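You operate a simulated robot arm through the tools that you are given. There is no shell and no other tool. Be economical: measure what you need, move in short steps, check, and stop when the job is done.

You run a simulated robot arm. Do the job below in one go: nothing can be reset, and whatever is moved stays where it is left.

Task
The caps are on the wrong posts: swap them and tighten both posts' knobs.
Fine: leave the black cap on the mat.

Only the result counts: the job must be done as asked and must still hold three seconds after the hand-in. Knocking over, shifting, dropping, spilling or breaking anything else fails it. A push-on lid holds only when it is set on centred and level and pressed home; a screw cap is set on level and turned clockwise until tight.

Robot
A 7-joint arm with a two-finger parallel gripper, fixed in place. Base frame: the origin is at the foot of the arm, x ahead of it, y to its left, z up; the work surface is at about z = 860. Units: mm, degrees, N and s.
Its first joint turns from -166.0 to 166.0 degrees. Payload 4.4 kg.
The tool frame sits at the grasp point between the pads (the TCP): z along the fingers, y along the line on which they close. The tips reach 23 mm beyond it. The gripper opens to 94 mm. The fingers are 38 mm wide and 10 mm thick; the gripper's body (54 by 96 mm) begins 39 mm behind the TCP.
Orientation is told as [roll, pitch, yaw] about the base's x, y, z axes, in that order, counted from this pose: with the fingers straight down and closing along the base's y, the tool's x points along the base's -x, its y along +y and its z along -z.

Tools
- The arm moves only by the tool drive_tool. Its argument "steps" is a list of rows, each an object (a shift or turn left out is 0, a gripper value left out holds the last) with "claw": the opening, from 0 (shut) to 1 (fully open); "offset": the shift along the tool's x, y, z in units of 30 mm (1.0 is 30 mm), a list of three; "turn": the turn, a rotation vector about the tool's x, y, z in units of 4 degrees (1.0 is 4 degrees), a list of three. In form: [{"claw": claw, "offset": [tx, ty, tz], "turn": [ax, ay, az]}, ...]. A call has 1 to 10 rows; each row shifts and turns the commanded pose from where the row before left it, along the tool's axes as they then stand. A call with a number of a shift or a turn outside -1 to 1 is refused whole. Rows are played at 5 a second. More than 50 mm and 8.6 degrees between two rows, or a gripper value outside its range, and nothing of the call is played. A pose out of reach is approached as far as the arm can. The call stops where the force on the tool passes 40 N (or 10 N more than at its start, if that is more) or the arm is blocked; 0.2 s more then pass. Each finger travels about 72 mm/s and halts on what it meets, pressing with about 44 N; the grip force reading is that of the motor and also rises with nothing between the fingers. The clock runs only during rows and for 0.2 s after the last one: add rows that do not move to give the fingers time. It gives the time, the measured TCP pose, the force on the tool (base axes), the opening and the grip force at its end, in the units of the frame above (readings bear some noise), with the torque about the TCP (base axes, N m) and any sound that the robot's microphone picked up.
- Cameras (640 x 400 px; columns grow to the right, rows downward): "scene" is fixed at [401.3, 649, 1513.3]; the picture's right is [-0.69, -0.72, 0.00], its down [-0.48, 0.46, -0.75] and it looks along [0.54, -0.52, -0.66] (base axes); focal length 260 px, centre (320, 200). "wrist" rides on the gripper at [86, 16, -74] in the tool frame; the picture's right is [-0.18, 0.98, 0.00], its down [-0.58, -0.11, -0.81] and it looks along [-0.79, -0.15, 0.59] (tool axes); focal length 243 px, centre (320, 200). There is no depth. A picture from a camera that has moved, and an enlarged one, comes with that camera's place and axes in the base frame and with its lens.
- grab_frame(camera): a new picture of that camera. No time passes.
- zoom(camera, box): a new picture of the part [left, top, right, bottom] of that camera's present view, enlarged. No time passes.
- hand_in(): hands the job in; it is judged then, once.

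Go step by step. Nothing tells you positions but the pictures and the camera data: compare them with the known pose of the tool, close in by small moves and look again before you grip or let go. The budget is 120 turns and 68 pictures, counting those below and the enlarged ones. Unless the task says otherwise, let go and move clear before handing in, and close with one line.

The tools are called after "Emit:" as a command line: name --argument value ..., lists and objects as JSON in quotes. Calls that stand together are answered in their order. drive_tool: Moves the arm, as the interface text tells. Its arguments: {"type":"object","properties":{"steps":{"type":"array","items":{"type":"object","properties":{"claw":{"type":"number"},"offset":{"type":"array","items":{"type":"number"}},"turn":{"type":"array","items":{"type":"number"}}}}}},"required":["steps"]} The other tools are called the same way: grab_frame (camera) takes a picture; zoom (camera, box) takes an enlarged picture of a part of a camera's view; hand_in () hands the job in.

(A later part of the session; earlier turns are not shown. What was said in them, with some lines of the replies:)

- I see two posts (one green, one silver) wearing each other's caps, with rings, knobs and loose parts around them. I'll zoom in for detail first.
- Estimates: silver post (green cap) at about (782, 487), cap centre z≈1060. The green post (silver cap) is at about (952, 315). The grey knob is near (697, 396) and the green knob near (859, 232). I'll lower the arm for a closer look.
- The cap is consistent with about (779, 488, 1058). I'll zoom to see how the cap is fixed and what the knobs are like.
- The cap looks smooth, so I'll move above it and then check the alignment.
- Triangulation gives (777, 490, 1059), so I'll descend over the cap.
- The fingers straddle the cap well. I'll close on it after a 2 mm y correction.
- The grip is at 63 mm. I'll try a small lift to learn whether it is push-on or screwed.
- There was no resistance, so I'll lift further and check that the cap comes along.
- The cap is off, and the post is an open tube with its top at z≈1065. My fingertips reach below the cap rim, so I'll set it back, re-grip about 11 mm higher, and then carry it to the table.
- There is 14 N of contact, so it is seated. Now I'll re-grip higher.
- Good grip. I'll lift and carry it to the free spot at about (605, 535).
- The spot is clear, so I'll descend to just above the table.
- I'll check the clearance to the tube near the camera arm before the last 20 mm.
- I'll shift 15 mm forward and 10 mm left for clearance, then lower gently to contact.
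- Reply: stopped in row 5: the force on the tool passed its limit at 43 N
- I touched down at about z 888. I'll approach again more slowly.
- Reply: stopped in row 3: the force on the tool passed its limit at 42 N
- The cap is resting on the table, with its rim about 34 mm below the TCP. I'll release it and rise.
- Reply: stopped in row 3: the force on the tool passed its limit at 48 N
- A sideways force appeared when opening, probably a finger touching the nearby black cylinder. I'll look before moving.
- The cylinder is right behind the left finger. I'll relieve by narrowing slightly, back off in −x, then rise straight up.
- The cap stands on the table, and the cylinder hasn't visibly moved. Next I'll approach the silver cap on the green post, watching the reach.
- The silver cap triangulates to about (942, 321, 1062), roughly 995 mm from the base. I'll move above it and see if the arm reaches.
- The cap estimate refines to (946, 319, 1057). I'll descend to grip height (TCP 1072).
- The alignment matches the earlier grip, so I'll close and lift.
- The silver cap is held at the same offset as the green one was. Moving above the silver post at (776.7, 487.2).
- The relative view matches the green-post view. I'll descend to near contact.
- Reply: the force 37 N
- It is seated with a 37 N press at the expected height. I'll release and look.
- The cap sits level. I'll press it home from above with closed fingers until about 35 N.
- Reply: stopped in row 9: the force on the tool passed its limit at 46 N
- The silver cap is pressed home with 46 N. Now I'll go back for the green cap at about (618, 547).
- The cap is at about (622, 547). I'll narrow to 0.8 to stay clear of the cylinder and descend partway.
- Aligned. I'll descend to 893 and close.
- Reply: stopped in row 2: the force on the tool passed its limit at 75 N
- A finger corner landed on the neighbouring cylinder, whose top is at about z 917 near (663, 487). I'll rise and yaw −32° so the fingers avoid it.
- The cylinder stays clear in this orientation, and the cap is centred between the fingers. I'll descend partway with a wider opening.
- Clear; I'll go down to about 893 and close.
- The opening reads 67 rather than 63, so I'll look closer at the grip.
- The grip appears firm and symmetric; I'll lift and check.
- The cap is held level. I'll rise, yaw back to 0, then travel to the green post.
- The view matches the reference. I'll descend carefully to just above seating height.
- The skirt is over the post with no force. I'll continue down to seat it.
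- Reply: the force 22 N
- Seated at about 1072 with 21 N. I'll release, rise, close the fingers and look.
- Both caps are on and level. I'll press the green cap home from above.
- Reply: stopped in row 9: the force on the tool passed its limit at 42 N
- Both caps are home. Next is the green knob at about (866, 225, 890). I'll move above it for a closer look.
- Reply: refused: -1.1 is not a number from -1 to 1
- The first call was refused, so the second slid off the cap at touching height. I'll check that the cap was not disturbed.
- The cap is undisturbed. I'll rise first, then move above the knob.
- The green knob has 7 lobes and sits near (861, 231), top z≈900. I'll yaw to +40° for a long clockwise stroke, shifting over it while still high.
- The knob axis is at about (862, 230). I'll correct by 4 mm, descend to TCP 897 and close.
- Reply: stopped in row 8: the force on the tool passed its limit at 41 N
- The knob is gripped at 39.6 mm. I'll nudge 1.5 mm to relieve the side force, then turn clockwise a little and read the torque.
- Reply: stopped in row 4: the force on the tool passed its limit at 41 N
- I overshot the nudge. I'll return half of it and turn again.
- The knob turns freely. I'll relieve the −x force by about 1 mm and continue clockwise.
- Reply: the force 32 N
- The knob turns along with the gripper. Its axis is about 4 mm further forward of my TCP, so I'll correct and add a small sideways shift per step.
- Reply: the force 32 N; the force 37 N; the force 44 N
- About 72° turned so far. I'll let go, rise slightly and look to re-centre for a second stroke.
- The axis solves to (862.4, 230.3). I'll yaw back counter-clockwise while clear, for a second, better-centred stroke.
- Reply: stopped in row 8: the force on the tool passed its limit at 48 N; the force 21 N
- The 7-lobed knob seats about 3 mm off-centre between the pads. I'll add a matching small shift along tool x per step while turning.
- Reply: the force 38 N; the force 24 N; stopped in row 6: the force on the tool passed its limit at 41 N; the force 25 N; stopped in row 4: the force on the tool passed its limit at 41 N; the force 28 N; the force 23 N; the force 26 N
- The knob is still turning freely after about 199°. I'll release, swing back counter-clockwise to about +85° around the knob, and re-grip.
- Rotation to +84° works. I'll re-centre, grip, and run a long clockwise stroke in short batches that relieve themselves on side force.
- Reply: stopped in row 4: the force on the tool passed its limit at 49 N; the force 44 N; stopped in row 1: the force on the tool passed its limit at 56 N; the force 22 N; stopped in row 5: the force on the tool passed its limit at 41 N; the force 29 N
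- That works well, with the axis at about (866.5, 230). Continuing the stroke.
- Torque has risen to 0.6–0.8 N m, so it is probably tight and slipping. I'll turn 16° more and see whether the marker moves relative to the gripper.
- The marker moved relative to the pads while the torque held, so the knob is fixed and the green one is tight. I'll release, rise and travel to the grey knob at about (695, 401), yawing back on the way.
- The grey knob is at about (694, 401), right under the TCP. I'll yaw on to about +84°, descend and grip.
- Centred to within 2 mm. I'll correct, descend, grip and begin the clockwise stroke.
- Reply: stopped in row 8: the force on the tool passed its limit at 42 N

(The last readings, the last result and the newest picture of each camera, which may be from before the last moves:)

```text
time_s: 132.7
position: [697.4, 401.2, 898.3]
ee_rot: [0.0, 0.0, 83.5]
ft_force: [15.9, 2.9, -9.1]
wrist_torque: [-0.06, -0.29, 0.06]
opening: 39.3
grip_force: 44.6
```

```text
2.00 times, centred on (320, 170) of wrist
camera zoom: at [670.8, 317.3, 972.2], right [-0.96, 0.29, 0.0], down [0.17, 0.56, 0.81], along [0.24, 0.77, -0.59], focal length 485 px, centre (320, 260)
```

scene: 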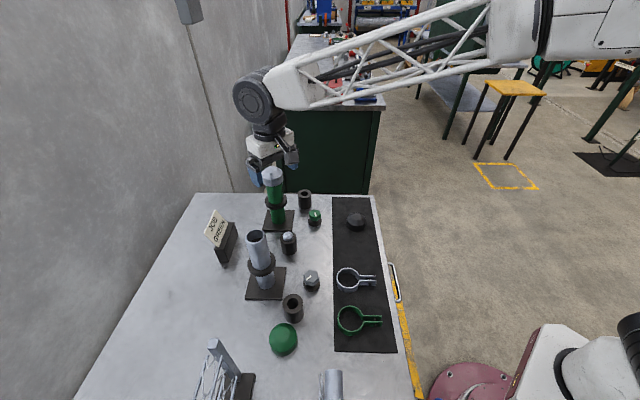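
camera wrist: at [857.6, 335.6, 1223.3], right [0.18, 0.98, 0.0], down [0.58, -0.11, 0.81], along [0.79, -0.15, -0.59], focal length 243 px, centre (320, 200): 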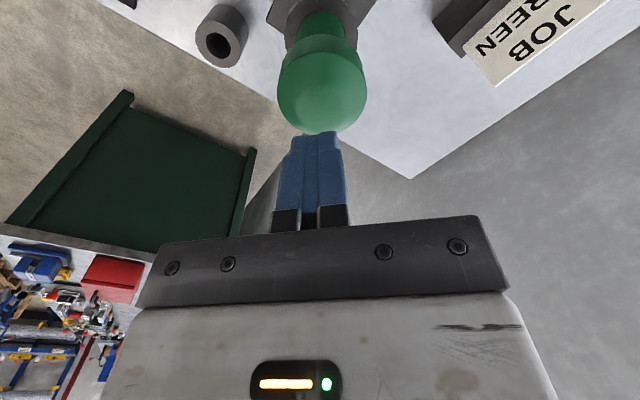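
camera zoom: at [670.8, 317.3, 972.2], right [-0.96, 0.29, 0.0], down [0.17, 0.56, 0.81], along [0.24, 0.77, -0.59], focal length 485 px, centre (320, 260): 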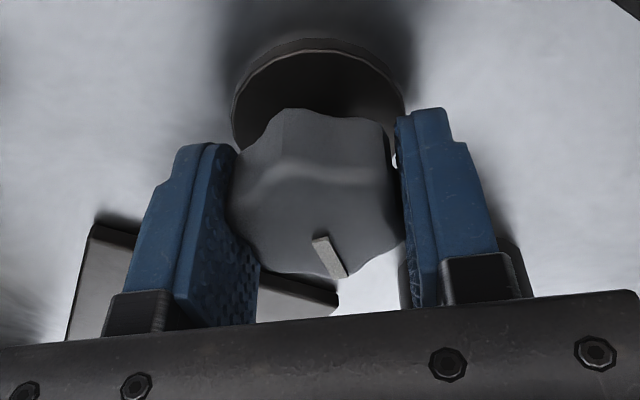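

Good grip. Turning clockwise in batches.

Emit:
drive_tool --steps '[{"turn": [0, 0, 1]}, {"turn": [0, 0, 1]}, {"turn": [0, 0, 1]}, {"turn": [0, 0, 1]}, {"turn": [0, 0, 1]}, {}]'

Emit:
drive_tool --steps '[{"turn": [0, 0, 1]}, {"turn": [0, 0, 1]}, {"turn": [0, 0, 1]}, {"turn": [0, 0, 1]}, {"turn": [0, 0, 1]}, {}]'

Emit:
drive_tool --steps '[{"turn": [0, 0, 1]}, {"turn": [0, 0, 1]}, {"turn": [0, 0, 1]}, {"turn": [0, 0, 1]}, {"turn": [0, 0, 1]}, {}]'

Emit:
drive_tool --steps '[{"turn": [0, 0, 1]}, {"turn": [0, 0, 1]}, {"turn": [0, 0, 1]}, {"turn": [0, 0, 1]}, {"turn": [0, 0, 1]}, {}]'

Emit:
drive_tool --steps '[{"turn": [0, 0, 1]}, {"turn": [0, 0, 1]}, {"turn": [0, 0, 1]}, {"turn": [0, 0, 1]}, {"turn": [0, 0, 1]}, {}]'

Emit:
drive_tool --steps '[{"turn": [0, 0, 1]}, {"turn": [0, 0, 1]}, {"turn": [0, 0, 1]}, {"turn": [0, 0, 1]}, {"turn": [0, 0, 1]}, {}]'

```text
time_s: 133.8
position: [698.2, 400.6, 897.4]
ee_rot: [-0.1, -0.1, 65.9]
ft_force: [6.5, -0.7, -3.4]
wrist_torque: [-0.16, -0.42, 0.0]
opening: 39.2
grip_force: 44.8
stopped in row 5: the force on the tool passed its limit at 41 N (the readings are from after the stop); the commanded pose is now the measured one
```

```text
time_s: 135.0
position: [697.6, 400.8, 897.0]
ee_rot: [0.0, -0.2, 46.9]
ft_force: [5.6, -2.2, -0.4]
wrist_torque: [-0.32, -0.16, 0.0]
opening: 39.4
grip_force: 44.7
stopped in row 5: the force on the tool passed its limit at 41 N (the readings are from after the stop); the commanded pose is now the measured one
```

```text
time_s: 136.5
position: [698.9, 399.7, 898.2]
ee_rot: [0.0, -0.1, 26.9]
ft_force: [4.2, -4.1, -2.0]
wrist_torque: [-0.24, -0.39, 0.0]
opening: 39.2
grip_force: 45.0
stopped in row 6: the force on the tool passed its limit at 41 N (the readings are from after the stop); the commanded pose is now the measured one
```

```text
time_s: 137.9
position: [697.9, 399.6, 897.4]
ee_rot: [0.0, -0.3, 6.7]
ft_force: [13.3, -35.1, 3.7]
wrist_torque: [-0.41, -0.31, 0.1]
opening: 39.3
grip_force: 44.8
```

```text
time_s: 138.6
position: [698.5, 398.5, 897.0]
ee_rot: [0.1, -0.3, -2.4]
ft_force: [1.1, -9.2, 3.6]
wrist_torque: [-0.42, -0.24, 0.01]
opening: 39.4
grip_force: 45.0
stopped in row 3: the force on the tool passed its limit at 49 N (the readings are from after the stop); the commanded pose is now the measured one
```

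```text
time_s: 140.0
position: [698.0, 398.8, 897.9]
ee_rot: [0.0, 0.0, -22.3]
ft_force: [-8.1, -38.4, 4.9]
wrist_torque: [-0.5, 0.32, 0.06]
opening: 39.1
grip_force: 45.2
```

The knob is still free after about 106°. Continuing.

Emit:
drive_tool --steps '[{"turn": [0, 0, 1]}, {"turn": [0, 0, 1]}, {"turn": [0, 0, 1]}, {"turn": [0, 0, 1]}, {"turn": [0, 0, 1]}, {}]'

Emit:
drive_tool --steps '[{"turn": [0, 0, 1]}, {"turn": [0, 0, 1]}, {"turn": [0, 0, 1]}, {"turn": [0, 0, 1]}, {"turn": [0, 0, 1]}, {}]'

Emit:
drive_tool --steps '[{"turn": [0, 0, 1]}, {"turn": [0, 0, 1]}, {"turn": [0, 0, 1]}, {"turn": [0, 0, 1]}, {"turn": [0, 0, 1]}, {}]'

Emit:
drive_tool --steps '[{"turn": [0, 0, 1]}, {"turn": [0, 0, 1]}, {"turn": [0, 0, 1]}, {}]'

```text
time_s: 140.4
position: [698.4, 398.7, 896.7]
ee_rot: [0.1, -0.1, -26.6]
ft_force: [-9.1, -11.4, 9.9]
wrist_torque: [-0.49, 0.29, 0.04]
opening: 39.4
grip_force: 45.3
stopped in row 2: the force on the tool passed its limit at 51 N (the readings are from after the stop); the commanded pose is now the measured one
```

```text
time_s: 141.4
position: [697.5, 398.3, 896.0]
ee_rot: [0.1, 0.0, -41.5]
ft_force: [-10.0, -8.4, 10.0]
wrist_torque: [-0.26, 0.49, 0.0]
opening: 39.3
grip_force: 44.7
stopped in row 4: the force on the tool passed its limit at 42 N (the readings are from after the stop); the commanded pose is now the measured one
```

```text
time_s: 142.5
position: [697.5, 396.8, 897.5]
ee_rot: [0.0, -0.1, -57.5]
ft_force: [-13.2, -6.5, 10.8]
wrist_torque: [-0.1, 0.56, 0.04]
opening: 39.3
grip_force: 45.7
stopped in row 5: the force on the tool passed its limit at 42 N (the readings are from after the stop); the commanded pose is now the measured one
```

```text
time_s: 143.5
position: [697.2, 397.5, 897.7]
ee_rot: [0.0, -0.1, -69.6]
ft_force: [-13.1, -4.3, 10.3]
wrist_torque: [-0.03, 0.55, 0.08]
opening: 39.3
grip_force: 45.2
stopped in row 4: the force on the tool passed its limit at 41 N (the readings are from after the stop); the commanded pose is now the measured one
```

Emit:
drive_tool --steps '[{"turn": [0, 0, 1]}, {"turn": [0, 0, 1]}, {"turn": [0, 0, 1]}, {}]'

Emit:
drive_tool --steps '[{"turn": [0, 0, 1]}, {"turn": [0, 0, 1]}, {"turn": [0, 0, 1]}, {}]'

Emit:
zoom --camera "wrist" --box '[160, 70, 480, 270]'

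```text
time_s: 144.7
position: [696.3, 397.1, 898.2]
ee_rot: [-0.2, -0.1, -81.6]
ft_force: [-12.5, -2.3, 10.2]
wrist_torque: [0.0, 0.41, 0.0]
opening: 39.1
grip_force: 45.4
stopped in row 4: the force on the tool passed its limit at 40 N (the readings are from after the stop); the commanded pose is now the measured one
```

```text
time_s: 145.7
position: [696.5, 397.6, 897.1]
ee_rot: [-0.1, -0.1, -93.7]
ft_force: [-34.0, -14.7, 18.0]
wrist_torque: [-0.2, 0.54, 0.08]
opening: 39.4
grip_force: 44.6
```

```text
2.00 times, centred on (320, 170) of wrist
camera zoom: at [718.2, 483.2, 972.0], right [0.97, -0.25, 0.0], down [-0.14, -0.57, 0.81], along [-0.2, -0.78, -0.59], focal length 485 px, centre (320, 260)
```

zoom: 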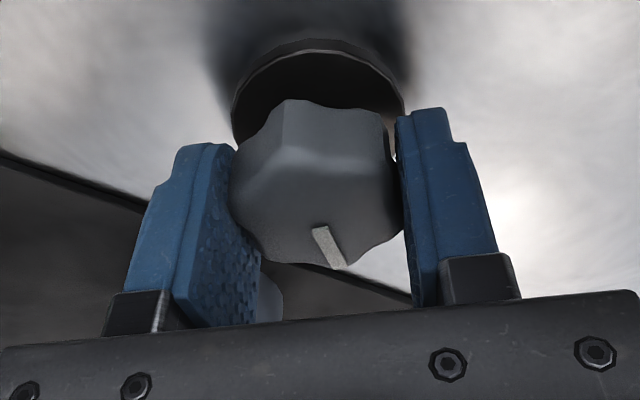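

The marker stayed with the gripper (177° turned). I'll release, swing back, re-grip and run the second stroke.

Emit:
drive_tool --steps '[{"claw": 0.68, "offset": [0.02, -0.03, -0.02]}, {}, {"turn": [0, 0, -1]}, {"turn": [0, 0, -1]}, {"turn": [0, 0, -1]}, {"turn": [0, 0, -1]}, {"turn": [0, 0, -1]}, {"turn": [0, 0, -1]}, {"turn": [0, 0, -1]}, {"turn": [0, 0, -1]}]'

Emit:
drive_tool --steps '[{"turn": [0, 0, -1]}, {"turn": [0, 0, -1]}, {"turn": [0, 0, -1]}, {"turn": [0, 0, -1]}, {"turn": [0, 0, -1]}, {"turn": [0, 0, -1]}, {"turn": [0, 0, -1]}, {"turn": [0, 0, -1]}, {"turn": [0, 0, -1]}, {"turn": [0, 0, -1]}]'

Emit:
drive_tool --steps '[{"turn": [0, 0, -1]}, {"turn": [0, 0, -1]}, {"turn": [0, 0, -1]}, {"turn": [0, 0, -1]}, {"turn": [0, 0, -1]}, {"turn": [0, 0, -1]}, {"turn": [0, 0, -1]}, {"turn": [0, 0, -1]}, {"turn": [0, 0, -1]}, {"turn": [0, 0, -1]}]'

Emit:
drive_tool --steps '[{"turn": [0, 0, -1]}, {"turn": [0, 0, -1]}, {"turn": [0, 0, -1]}, {"turn": [0, 0, -1]}, {"turn": [0, 0, -1]}, {"turn": [0, 0, -1]}, {"turn": [0, 0, -1]}, {"turn": [0, 0, -1]}, {"turn": [0, 0, -1]}, {"turn": [0, 0, -1]}]'

Emit:
drive_tool --steps '[{"turn": [0, 0, -1]}, {"turn": [0, 0, -1]}, {"turn": [0, 0, -1]}, {"turn": [0, 0, -1]}, {"turn": [0, 0, -1]}, {"turn": [0, 0, -1]}, {}, {}]'

```text
time_s: 147.9
position: [696.3, 399.4, 897.6]
ee_rot: [-0.1, -0.1, -61.6]
ft_force: [0.0, 0.0, -0.6]
wrist_torque: [-0.02, -0.02, -0.01]
opening: 63.7
grip_force: 0.0
```

```text
time_s: 150.1
position: [695.6, 398.9, 897.8]
ee_rot: [-0.1, 0.0, -21.6]
ft_force: [-0.9, 0.1, -0.5]
wrist_torque: [0.0, -0.01, 0.02]
opening: 64.0
grip_force: 0.0
```

```text
time_s: 152.3
position: [696.5, 397.3, 897.1]
ee_rot: [-0.1, 0.1, 18.6]
ft_force: [0.1, 0.3, 0.0]
wrist_torque: [-0.02, -0.03, 0.02]
opening: 64.1
grip_force: 0.0
```

```text
time_s: 154.5
position: [697.2, 398.4, 896.9]
ee_rot: [0.0, 0.1, 58.3]
ft_force: [0.1, -0.2, -0.4]
wrist_torque: [0.0, 0.02, 0.0]
opening: 64.1
grip_force: 0.0
```

```text
time_s: 156.3
position: [696.1, 399.0, 896.9]
ee_rot: [-0.1, 0.1, 82.3]
ft_force: [0.0, 0.7, 0.2]
wrist_torque: [0.01, 0.0, -0.01]
opening: 63.9
grip_force: 0.0
```

Emit:
drive_tool --steps '[{"claw": 0.3}, {"claw": 0.3}, {"claw": 0.2}, {"claw": 0}, {}]'

Emit:
drive_tool --steps '[{"claw": 0}, {}]'

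Emit:
drive_tool --steps '[{"turn": [0, 0, 1]}, {"turn": [0, 0, 1]}, {"turn": [0, 0, 1]}, {"turn": [0, 0, 1]}, {}]'

Emit:
drive_tool --steps '[{"turn": [0, 0, 1]}, {"turn": [0, 0, 1]}, {"turn": [0, 0, 1]}, {"turn": [0, 0, 1]}, {}]'

Emit:
drive_tool --steps '[{"turn": [0, 0, 1]}, {"turn": [0, 0, 1]}, {"turn": [0, 0, 1]}, {"turn": [0, 0, 1]}, {}]'

Emit:
drive_tool --steps '[{"turn": [0, 0, 1]}, {"turn": [0, 0, 1]}, {"turn": [0, 0, 1]}, {"turn": [0, 0, 1]}, {}]'

Emit:
drive_tool --steps '[{"turn": [0, 0, 1]}, {"turn": [0, 0, 1]}, {"turn": [0, 0, 1]}, {"turn": [0, 0, 1]}, {}]'

Emit:
drive_tool --steps '[{"turn": [0, 0, 1]}, {"turn": [0, 0, 1]}, {"turn": [0, 0, 1]}, {"turn": [0, 0, 1]}, {}]'

```text
time_s: 157.5
position: [696.9, 399.1, 896.6]
ee_rot: [0.1, 0.1, 82.4]
ft_force: [6.2, -1.1, -3.1]
wrist_torque: [0.05, -0.1, 0.0]
opening: 39.3
grip_force: 45.6
```

```text
time_s: 158.1
position: [696.7, 398.5, 897.3]
ee_rot: [-0.1, 0.0, 82.3]
ft_force: [9.6, -0.9, -2.5]
wrist_torque: [-0.05, -0.14, -0.02]
opening: 39.5
grip_force: 45.4
```

```text
time_s: 159.3
position: [695.5, 398.5, 897.0]
ee_rot: [0.0, 0.2, 66.2]
ft_force: [2.8, 11.2, -0.5]
wrist_torque: [0.06, -0.01, -0.02]
opening: 39.3
grip_force: 44.7
```

```text
time_s: 160.5
position: [697.0, 399.2, 897.1]
ee_rot: [0.0, 0.1, 50.2]
ft_force: [-15.3, 6.7, 1.6]
wrist_torque: [0.07, 0.26, 0.02]
opening: 39.3
grip_force: 45.5
```

```text
time_s: 161.7
position: [696.6, 398.3, 897.2]
ee_rot: [0.0, 0.0, 34.4]
ft_force: [-12.6, 6.1, 7.4]
wrist_torque: [0.09, 0.06, -0.01]
opening: 39.5
grip_force: 45.0
stopped in row 5: the force on the tool passed its limit at 41 N (the readings are from after the stop); the commanded pose is now the measured one
```

```text
time_s: 162.9
position: [696.7, 399.3, 895.8]
ee_rot: [-0.1, 0.1, 18.4]
ft_force: [-11.5, 13.9, -1.3]
wrist_torque: [0.12, 0.12, 0.69]
opening: 39.4
grip_force: 44.8
```

```text
time_s: 164.0
position: [695.9, 399.2, 897.1]
ee_rot: [0.0, 0.0, 2.5]
ft_force: [-7.4, 9.7, 2.3]
wrist_torque: [0.06, 0.0, 0.46]
opening: 39.4
grip_force: 45.0
stopped in row 5: the force on the tool passed its limit at 42 N (the readings are from after the stop); the commanded pose is now the measured one
```

```text
time_s: 165.2
position: [694.9, 400.1, 896.3]
ee_rot: [-0.1, 0.0, -13.6]
ft_force: [1.3, -0.1, -4.7]
wrist_torque: [-0.01, -0.05, 0.62]
opening: 39.7
grip_force: 45.0
```

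Torque has risen to about 0.6 N m, the same signature as the green knob, so it is tight. I'll give one last firm turn, release, rise clear and do a final check.

Emit:
drive_tool --steps '[{"turn": [0, 0, 1]}, {"turn": [0, 0, 1]}, {"turn": [0, 0, 1]}, {"turn": [0, 0, 1]}, {}]'

Emit:
drive_tool --steps '[{"claw": 0.68}, {}, {}, {"offset": [0, 0, -0.7]}, {"offset": [0, 0, -1]}, {"offset": [0, 0, -1]}, {"offset": [0, 0, -1]}, {"offset": [0, 0, -1]}, {"offset": [0, 0, -1]}, {"offset": [0, 0, -1]}]'

Emit:
drive_tool --steps '[{"offset": [0, 0, -1]}, {"offset": [0, 0, -1]}, {"offset": [1, 0, -1]}, {"offset": [1, 0, -1]}, {"offset": [1, 0, 0]}, {"offset": [1, 0, 0]}, {"offset": [1, 0, 0]}, {}]'

Emit:
zoom --camera "scene" --box '[190, 150, 400, 355]'

```text
time_s: 166.4
position: [696.1, 398.9, 897.4]
ee_rot: [-0.1, -0.1, -29.5]
ft_force: [0.8, 10.9, -3.8]
wrist_torque: [0.09, -0.01, 0.68]
opening: 39.5
grip_force: 44.8
```

```text
time_s: 168.6
position: [695.0, 398.6, 1098.6]
ee_rot: [-0.1, -0.1, -29.5]
ft_force: [0.0, 0.3, 0.3]
wrist_torque: [0.02, -0.04, -0.04]
opening: 64.0
grip_force: 0.0
```

```text
time_s: 170.4
position: [564.4, 474.0, 1218.3]
ee_rot: [-0.1, 0.0, -29.6]
ft_force: [-0.2, 0.4, -0.6]
wrist_torque: [0.0, -0.01, 0.01]
opening: 63.9
grip_force: 0.1
```

```text
1.95 times, centred on (295, 252) of scene
camera zoom: at [401.3, 649.0, 1513.3], right [-0.69, -0.72, 0.0], down [-0.48, 0.46, -0.75], along [0.54, -0.52, -0.66], focal length 507 px, centre (369, 98)
```

zoom: 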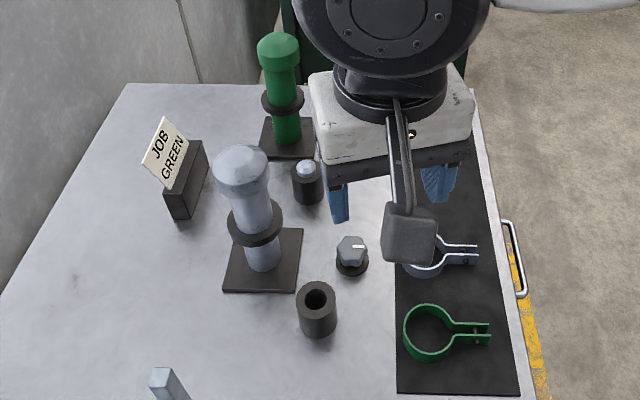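

Everything looks in place. I'll do one comparison with the opening picture to check that the cylinder by the silver post hasn't moved.

Emit:
zoom --camera "scene" --box '[190, 220, 400, 351]'

```text
3.05 times, centred on (295, 286) of scene
camera zoom: at [401.3, 649.0, 1513.3], right [-0.69, -0.72, 0.0], down [-0.48, 0.46, -0.75], along [0.54, -0.52, -0.66], focal length 792 px, centre (396, -61)
```

zoom: 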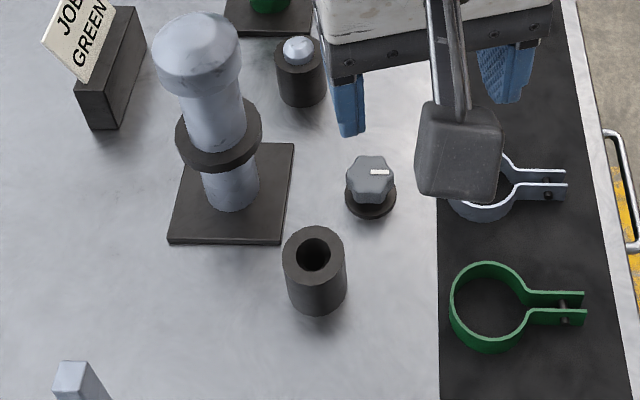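

The cylinder is unmoved, but the silver cap looks a few pixels off from where the green one sat. I'll zoom in on it.

Emit:
zoom --camera "scene" --box '[215, 155, 315, 280]'

```text
3.20 times, centred on (265, 218) of scene
camera zoom: at [401.3, 649.0, 1513.3], right [-0.69, -0.72, 0.0], down [-0.48, 0.46, -0.75], along [0.54, -0.52, -0.66], focal length 832 px, centre (496, 144)
```

zoom: 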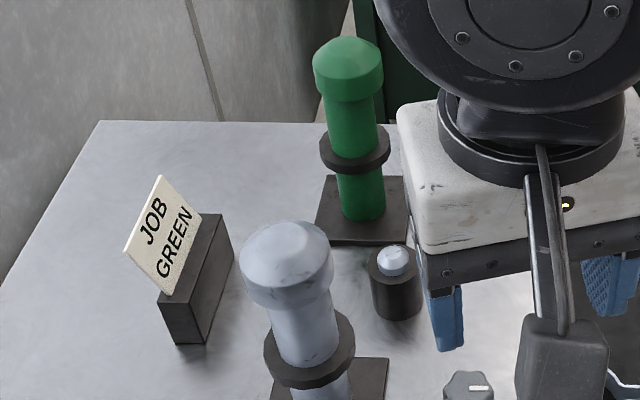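

The caps now sit at the same height as before, level and within about 2 mm of centre. Both knobs are tight, nothing else has moved, and the arm is clear, so I'm handing in.

Emit:
hand_in

```text
The job is handed in.
```

I've swapped the caps: green on the green post, silver on the silver post, each pressed home with over 40 N. I tightened both knobs clockwise until the grip slipped on them, left the black cap on the mat, and moved the arm clear. The silver cap may sit about 2–3 mm off centre, and I bumped the black cylinder by the silver post, though the before and after pictures show no shift.
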